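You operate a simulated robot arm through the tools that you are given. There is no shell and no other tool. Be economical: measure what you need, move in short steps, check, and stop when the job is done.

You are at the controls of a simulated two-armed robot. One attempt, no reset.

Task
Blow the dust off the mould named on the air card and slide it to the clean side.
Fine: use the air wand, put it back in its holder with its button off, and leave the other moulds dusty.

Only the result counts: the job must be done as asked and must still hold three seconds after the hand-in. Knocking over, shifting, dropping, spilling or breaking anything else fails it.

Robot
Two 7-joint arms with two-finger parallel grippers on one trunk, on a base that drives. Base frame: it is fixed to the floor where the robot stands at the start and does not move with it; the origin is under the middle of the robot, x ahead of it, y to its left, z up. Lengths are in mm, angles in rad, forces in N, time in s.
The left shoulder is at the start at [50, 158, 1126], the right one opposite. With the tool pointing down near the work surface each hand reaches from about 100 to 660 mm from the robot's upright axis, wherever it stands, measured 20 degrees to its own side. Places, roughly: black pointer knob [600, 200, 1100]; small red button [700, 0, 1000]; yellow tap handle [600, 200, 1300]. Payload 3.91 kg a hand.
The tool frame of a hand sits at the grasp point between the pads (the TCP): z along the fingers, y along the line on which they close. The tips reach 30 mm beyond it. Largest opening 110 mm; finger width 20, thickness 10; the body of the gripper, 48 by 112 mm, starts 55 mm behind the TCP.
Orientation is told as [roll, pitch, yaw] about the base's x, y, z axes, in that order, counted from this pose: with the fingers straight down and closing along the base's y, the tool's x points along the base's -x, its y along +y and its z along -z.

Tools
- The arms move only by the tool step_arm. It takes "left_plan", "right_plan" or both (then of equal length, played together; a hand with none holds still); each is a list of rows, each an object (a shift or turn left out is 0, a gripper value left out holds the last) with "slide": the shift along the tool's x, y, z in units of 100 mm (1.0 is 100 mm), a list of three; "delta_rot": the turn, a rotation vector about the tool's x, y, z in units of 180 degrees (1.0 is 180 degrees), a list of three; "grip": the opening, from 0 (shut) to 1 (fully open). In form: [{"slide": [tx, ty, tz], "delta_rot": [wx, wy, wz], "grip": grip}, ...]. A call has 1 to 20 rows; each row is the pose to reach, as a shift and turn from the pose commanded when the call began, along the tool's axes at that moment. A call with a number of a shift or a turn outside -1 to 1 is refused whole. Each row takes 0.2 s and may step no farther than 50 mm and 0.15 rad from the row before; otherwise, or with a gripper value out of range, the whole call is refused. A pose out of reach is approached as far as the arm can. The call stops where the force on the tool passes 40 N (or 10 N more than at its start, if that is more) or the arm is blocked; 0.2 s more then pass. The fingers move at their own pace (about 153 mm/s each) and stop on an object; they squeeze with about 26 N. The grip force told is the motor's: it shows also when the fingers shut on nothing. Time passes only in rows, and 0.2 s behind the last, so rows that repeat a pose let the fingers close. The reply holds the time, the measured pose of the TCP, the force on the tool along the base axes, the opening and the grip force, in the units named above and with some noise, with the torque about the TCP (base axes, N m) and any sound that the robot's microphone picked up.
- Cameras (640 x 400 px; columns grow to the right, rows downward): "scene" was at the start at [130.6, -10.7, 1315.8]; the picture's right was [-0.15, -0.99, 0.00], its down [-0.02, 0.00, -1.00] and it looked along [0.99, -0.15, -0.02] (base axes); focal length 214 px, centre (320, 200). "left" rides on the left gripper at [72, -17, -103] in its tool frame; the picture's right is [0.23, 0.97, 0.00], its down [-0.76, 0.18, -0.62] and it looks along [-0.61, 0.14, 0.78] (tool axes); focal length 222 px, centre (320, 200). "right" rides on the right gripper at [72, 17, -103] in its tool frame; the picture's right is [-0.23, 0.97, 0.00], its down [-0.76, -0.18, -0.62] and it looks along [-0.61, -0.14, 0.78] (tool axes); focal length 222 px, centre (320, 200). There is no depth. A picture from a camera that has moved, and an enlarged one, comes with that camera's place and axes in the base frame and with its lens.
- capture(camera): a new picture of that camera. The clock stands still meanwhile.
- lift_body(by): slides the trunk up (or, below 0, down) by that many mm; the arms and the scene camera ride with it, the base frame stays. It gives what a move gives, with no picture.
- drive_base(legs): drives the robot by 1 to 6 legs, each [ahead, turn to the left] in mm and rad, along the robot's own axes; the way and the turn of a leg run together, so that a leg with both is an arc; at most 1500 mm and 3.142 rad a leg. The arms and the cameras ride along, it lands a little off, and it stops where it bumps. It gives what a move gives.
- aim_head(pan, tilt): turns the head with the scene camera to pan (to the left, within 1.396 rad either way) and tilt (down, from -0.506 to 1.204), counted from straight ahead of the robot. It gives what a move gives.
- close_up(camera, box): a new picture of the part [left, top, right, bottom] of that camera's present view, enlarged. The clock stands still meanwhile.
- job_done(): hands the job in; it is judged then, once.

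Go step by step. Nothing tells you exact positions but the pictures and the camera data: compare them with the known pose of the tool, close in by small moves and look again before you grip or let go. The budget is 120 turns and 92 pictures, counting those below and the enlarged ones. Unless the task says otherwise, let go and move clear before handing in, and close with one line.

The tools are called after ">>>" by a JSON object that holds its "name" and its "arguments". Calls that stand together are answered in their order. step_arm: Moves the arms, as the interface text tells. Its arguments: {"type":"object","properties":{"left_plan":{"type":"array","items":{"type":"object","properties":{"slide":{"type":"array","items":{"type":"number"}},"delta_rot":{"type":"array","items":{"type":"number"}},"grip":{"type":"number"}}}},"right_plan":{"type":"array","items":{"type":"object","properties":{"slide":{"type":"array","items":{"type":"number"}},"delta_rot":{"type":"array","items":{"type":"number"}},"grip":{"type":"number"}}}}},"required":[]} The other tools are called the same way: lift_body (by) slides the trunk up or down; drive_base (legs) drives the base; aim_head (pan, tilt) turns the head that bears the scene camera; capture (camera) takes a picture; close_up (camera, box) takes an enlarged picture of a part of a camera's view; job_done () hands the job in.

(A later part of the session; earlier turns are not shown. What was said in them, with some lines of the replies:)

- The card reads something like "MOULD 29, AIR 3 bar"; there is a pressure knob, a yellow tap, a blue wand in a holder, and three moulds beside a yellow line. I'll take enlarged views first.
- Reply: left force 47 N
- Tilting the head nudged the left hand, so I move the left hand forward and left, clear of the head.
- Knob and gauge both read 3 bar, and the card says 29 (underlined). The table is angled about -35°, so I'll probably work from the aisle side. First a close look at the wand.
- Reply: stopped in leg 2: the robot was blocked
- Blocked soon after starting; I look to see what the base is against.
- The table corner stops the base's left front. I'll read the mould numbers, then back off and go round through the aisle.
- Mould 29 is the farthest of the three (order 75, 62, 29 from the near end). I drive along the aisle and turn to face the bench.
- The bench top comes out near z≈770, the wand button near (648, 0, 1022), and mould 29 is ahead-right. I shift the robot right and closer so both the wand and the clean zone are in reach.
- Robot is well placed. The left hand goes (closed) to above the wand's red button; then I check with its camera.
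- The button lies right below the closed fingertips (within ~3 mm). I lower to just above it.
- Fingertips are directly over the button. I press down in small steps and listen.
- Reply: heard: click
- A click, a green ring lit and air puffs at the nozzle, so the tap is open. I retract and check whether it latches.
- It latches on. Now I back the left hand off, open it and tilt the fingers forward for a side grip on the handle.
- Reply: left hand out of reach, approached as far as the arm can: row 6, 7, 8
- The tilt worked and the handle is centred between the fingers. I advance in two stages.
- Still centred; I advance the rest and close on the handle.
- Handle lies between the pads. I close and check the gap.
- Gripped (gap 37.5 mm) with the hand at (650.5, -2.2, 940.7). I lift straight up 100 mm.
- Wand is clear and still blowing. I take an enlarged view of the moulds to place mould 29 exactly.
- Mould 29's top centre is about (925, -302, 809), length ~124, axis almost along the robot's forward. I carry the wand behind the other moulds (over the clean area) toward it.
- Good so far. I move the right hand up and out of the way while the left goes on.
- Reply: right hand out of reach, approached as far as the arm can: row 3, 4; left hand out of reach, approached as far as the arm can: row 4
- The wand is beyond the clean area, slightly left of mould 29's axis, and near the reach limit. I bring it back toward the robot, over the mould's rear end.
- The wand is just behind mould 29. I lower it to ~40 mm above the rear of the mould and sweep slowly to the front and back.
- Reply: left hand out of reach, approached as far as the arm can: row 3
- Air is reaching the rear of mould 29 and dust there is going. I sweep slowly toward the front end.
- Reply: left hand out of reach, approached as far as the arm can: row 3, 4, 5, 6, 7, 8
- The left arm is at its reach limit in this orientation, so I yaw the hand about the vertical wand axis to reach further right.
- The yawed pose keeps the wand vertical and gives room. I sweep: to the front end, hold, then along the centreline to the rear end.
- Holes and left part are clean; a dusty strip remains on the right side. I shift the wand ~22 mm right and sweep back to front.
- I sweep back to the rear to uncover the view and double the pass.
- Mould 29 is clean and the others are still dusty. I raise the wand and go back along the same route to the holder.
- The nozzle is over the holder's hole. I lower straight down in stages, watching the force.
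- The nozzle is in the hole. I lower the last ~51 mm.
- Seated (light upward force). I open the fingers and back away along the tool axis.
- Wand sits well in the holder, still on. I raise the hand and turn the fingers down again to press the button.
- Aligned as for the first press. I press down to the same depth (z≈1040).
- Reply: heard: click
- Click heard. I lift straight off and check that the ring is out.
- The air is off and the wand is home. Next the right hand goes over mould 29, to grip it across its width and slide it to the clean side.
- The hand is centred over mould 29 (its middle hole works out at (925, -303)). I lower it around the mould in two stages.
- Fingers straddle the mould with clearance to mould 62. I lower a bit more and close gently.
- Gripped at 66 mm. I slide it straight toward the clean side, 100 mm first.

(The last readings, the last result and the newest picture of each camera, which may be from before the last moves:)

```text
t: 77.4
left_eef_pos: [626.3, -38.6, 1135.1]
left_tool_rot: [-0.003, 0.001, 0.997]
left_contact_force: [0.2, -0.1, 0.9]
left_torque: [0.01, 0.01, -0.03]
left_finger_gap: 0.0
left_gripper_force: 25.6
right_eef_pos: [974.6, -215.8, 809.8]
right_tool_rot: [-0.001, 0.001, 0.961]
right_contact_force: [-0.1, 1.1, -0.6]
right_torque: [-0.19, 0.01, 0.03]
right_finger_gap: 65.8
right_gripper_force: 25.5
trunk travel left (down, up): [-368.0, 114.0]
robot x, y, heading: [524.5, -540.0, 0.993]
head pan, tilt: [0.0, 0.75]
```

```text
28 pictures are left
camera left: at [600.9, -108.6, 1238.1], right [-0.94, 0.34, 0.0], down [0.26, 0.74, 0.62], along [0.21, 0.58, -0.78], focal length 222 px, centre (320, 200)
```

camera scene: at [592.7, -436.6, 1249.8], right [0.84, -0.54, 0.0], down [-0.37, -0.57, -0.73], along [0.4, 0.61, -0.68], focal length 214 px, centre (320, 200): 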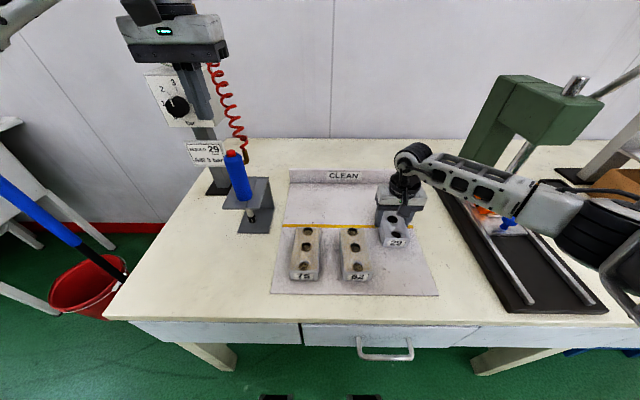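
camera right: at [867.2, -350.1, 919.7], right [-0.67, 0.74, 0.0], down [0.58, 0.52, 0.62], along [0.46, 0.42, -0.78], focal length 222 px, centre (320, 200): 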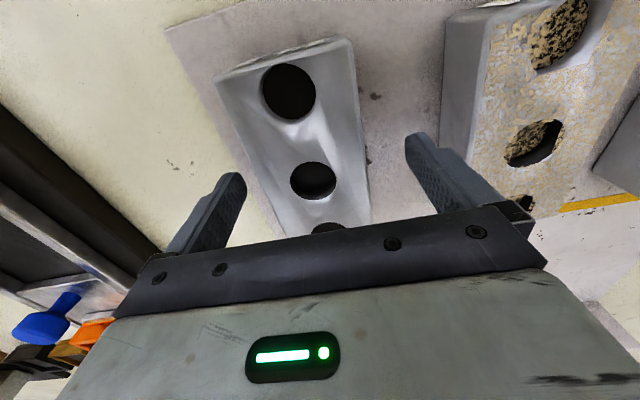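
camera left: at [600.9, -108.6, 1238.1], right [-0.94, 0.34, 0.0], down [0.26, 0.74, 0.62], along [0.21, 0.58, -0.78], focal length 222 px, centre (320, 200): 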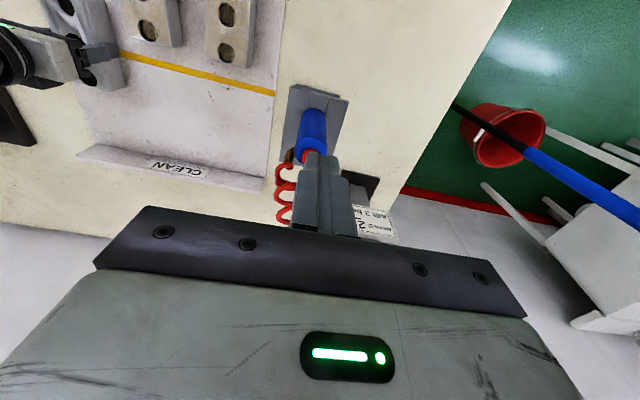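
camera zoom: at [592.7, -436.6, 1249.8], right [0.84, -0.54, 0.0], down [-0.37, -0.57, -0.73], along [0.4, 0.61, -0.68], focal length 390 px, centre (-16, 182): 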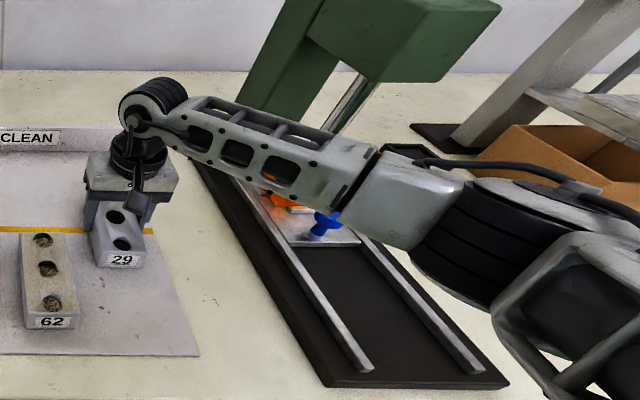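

The forearm is well on the near side of the press, so the path is clear. I slide the remaining ~100 mm.

>>> {"name": "step_arm", "arguments": {"right_plan": [{"slide": [-0.2, 0.01, 0]}, {"slide": [-0.4, 0.02, 0]}, {"slide": [-0.6, 0.03, 0]}, {"slide": [-0.8, 0.04, 0]}, {"slide": [-0.98, 0.05, 0]}]}}

>>> {"name": "close_up", "arguments": {"camera": "scene", "box": [272, 140, 448, 310]}}

```text
t: 78.6
left_eef_pos: [625.8, -38.8, 1135.1]
left_tool_rot: [-0.002, 0.004, 0.997]
left_contact_force: [0.1, -1.0, 0.2]
left_torque: [-0.03, 0.0, -0.02]
left_finger_gap: 0.1
left_gripper_force: 26.1
right_eef_pos: [1025.8, -133.0, 810.4]
right_tool_rot: [-0.001, 0.002, 0.963]
right_contact_force: [-0.2, -0.4, 0.1]
right_torque: [-0.03, 0.01, -0.05]
right_finger_gap: 66.2
right_gripper_force: 25.5
trunk travel left (down, up): [-368.0, 114.0]
robot x, y, heading: [525.5, -544.0, 0.995]
head pan, tilt: [0.0, 0.75]
```

```text
2.35 times, centred on (360, 225) of scene
camera zoom: at [592.7, -436.2, 1249.7], right [0.84, -0.54, 0.0], down [-0.37, -0.57, -0.73], along [0.4, 0.61, -0.68], focal length 505 px, centre (226, 141)
```

zoom: 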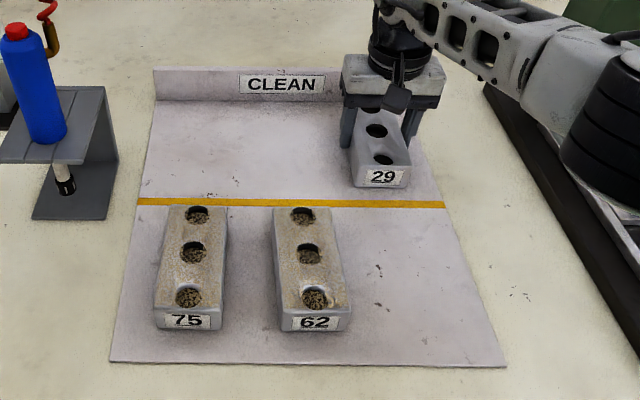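

Mould 29 is past the line with ~18 mm to spare; I nudge it another 12 mm for margin, then release.

>>> {"name": "step_arm", "arguments": {"right_plan": [{"slide": [-0.06, 0, 0]}, {"slide": [-0.12, 0, 0]}, {"slide": [-0.12, 0, 0]}]}}

>>> {"name": "step_arm", "arguments": {"right_plan": [{"grip": 0.65}, {"grip": 0.75}, {"grip": 0.85}, {"slide": [0, 0, -0.3], "grip": 0.85}, {"slide": [0, 0, -0.65]}, {"slide": [0, 0, -1.0]}]}}

>>> {"name": "step_arm", "arguments": {"right_plan": [{"slide": [0.2, 0, -0.3]}, {"slide": [0.5, 0, -0.6]}, {"slide": [0.8, 0, -0.9]}]}}

>>> {"name": "capture", "arguments": {"camera": "scene"}}

>>> {"name": "close_up", "arguments": {"camera": "scene", "box": [272, 140, 448, 310]}}

```text
t: 79.4
left_eef_pos: [627.1, -38.6, 1135.5]
left_tool_rot: [-0.004, 0.003, 0.997]
left_contact_force: [0.0, 1.0, -0.8]
left_torque: [-0.01, 0.01, 0.04]
left_finger_gap: 0.0
left_gripper_force: 26.1
right_eef_pos: [1031.0, -129.5, 811.3]
right_tool_rot: [0.001, 0.003, 0.961]
right_contact_force: [0.0, -0.9, -0.3]
right_torque: [-0.03, 0.0, -0.01]
right_finger_gap: 66.2
right_gripper_force: 25.9
right hand out of reach, approached as far as the arm can: row 2, 3
trunk travel left (down, up): [-368.0, 114.0]
robot x, y, heading: [524.3, -538.0, 1.0]
head pan, tilt: [0.0, 0.75]
```

```text
t: 80.8
left_eef_pos: [625.9, -39.1, 1135.3]
left_tool_rot: [-0.004, 0.002, 0.998]
left_contact_force: [0.3, -0.4, -0.6]
left_torque: [-0.05, -0.04, 0.0]
left_finger_gap: 0.0
left_gripper_force: 25.8
right_eef_pos: [1031.3, -131.7, 912.4]
right_tool_rot: [-0.001, -0.001, 0.962]
right_contact_force: [0.7, 0.2, -0.7]
right_torque: [0.0, 0.0, 0.02]
right_finger_gap: 93.3
right_gripper_force: 0.1
trunk travel left (down, up): [-368.0, 114.0]
robot x, y, heading: [524.6, -541.2, 0.998]
head pan, tilt: [0.0, 0.75]
```

```text
t: 81.6
left_eef_pos: [625.2, -39.5, 1135.5]
left_tool_rot: [-0.002, 0.003, 0.996]
left_contact_force: [-0.5, 0.6, -0.4]
left_torque: [-0.01, 0.01, -0.04]
left_finger_gap: 0.0
left_gripper_force: 25.5
right_eef_pos: [985.0, -198.7, 1002.7]
right_tool_rot: [-0.001, 0.0, 0.959]
right_contact_force: [-0.5, 0.0, -1.0]
right_torque: [0.01, 0.0, -0.05]
right_finger_gap: 93.5
right_gripper_force: 0.1
trunk travel left (down, up): [-368.0, 114.0]
robot x, y, heading: [523.5, -541.2, 0.994]
head pan, tilt: [0.0, 0.75]
```

```text
26 pictures are left
camera scene: at [592.4, -437.3, 1249.9], right [0.84, -0.54, 0.0], down [-0.37, -0.57, -0.73], along [0.4, 0.61, -0.68], focal length 214 px, centre (320, 200)
```

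scene: 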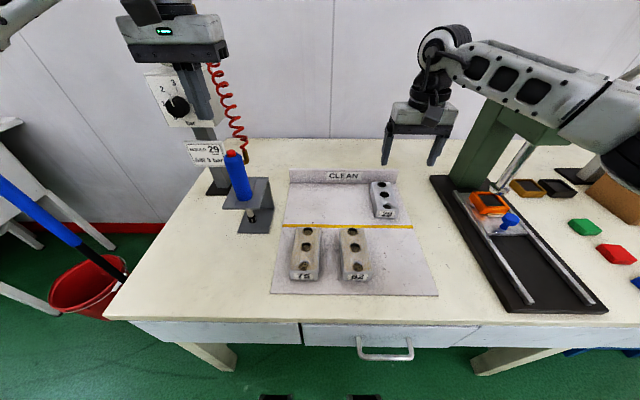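

```text
2.35 times, centred on (360, 225) of scene
camera zoom: at [592.4, -437.3, 1249.9], right [0.84, -0.54, 0.0], down [-0.37, -0.57, -0.73], along [0.4, 0.61, -0.68], focal length 505 px, centre (226, 141)
```

zoom: 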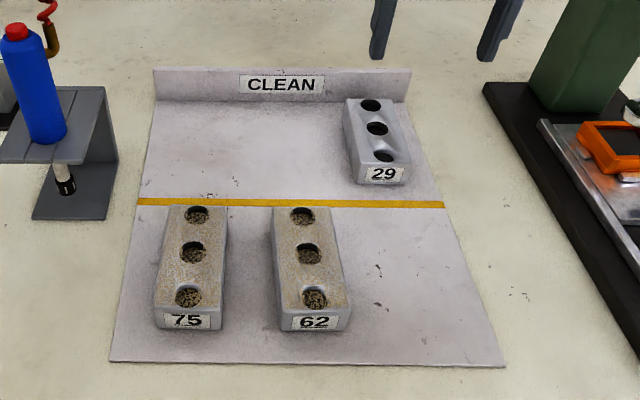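

Mould 29 is clean and lies fully on the clean side. Moulds 75 and 62 are still dusty in place, the wand is in its holder with the air off, and both hands are clear, so I hand in.

>>> {"name": "job_done", "arguments": {}}

```text
The job is handed in.
```

I blew mould 29 clean with the air wand and slid it onto the clean side. The wand is back in its holder with its button off, and moulds 62 and 75 are untouched and still dusty.
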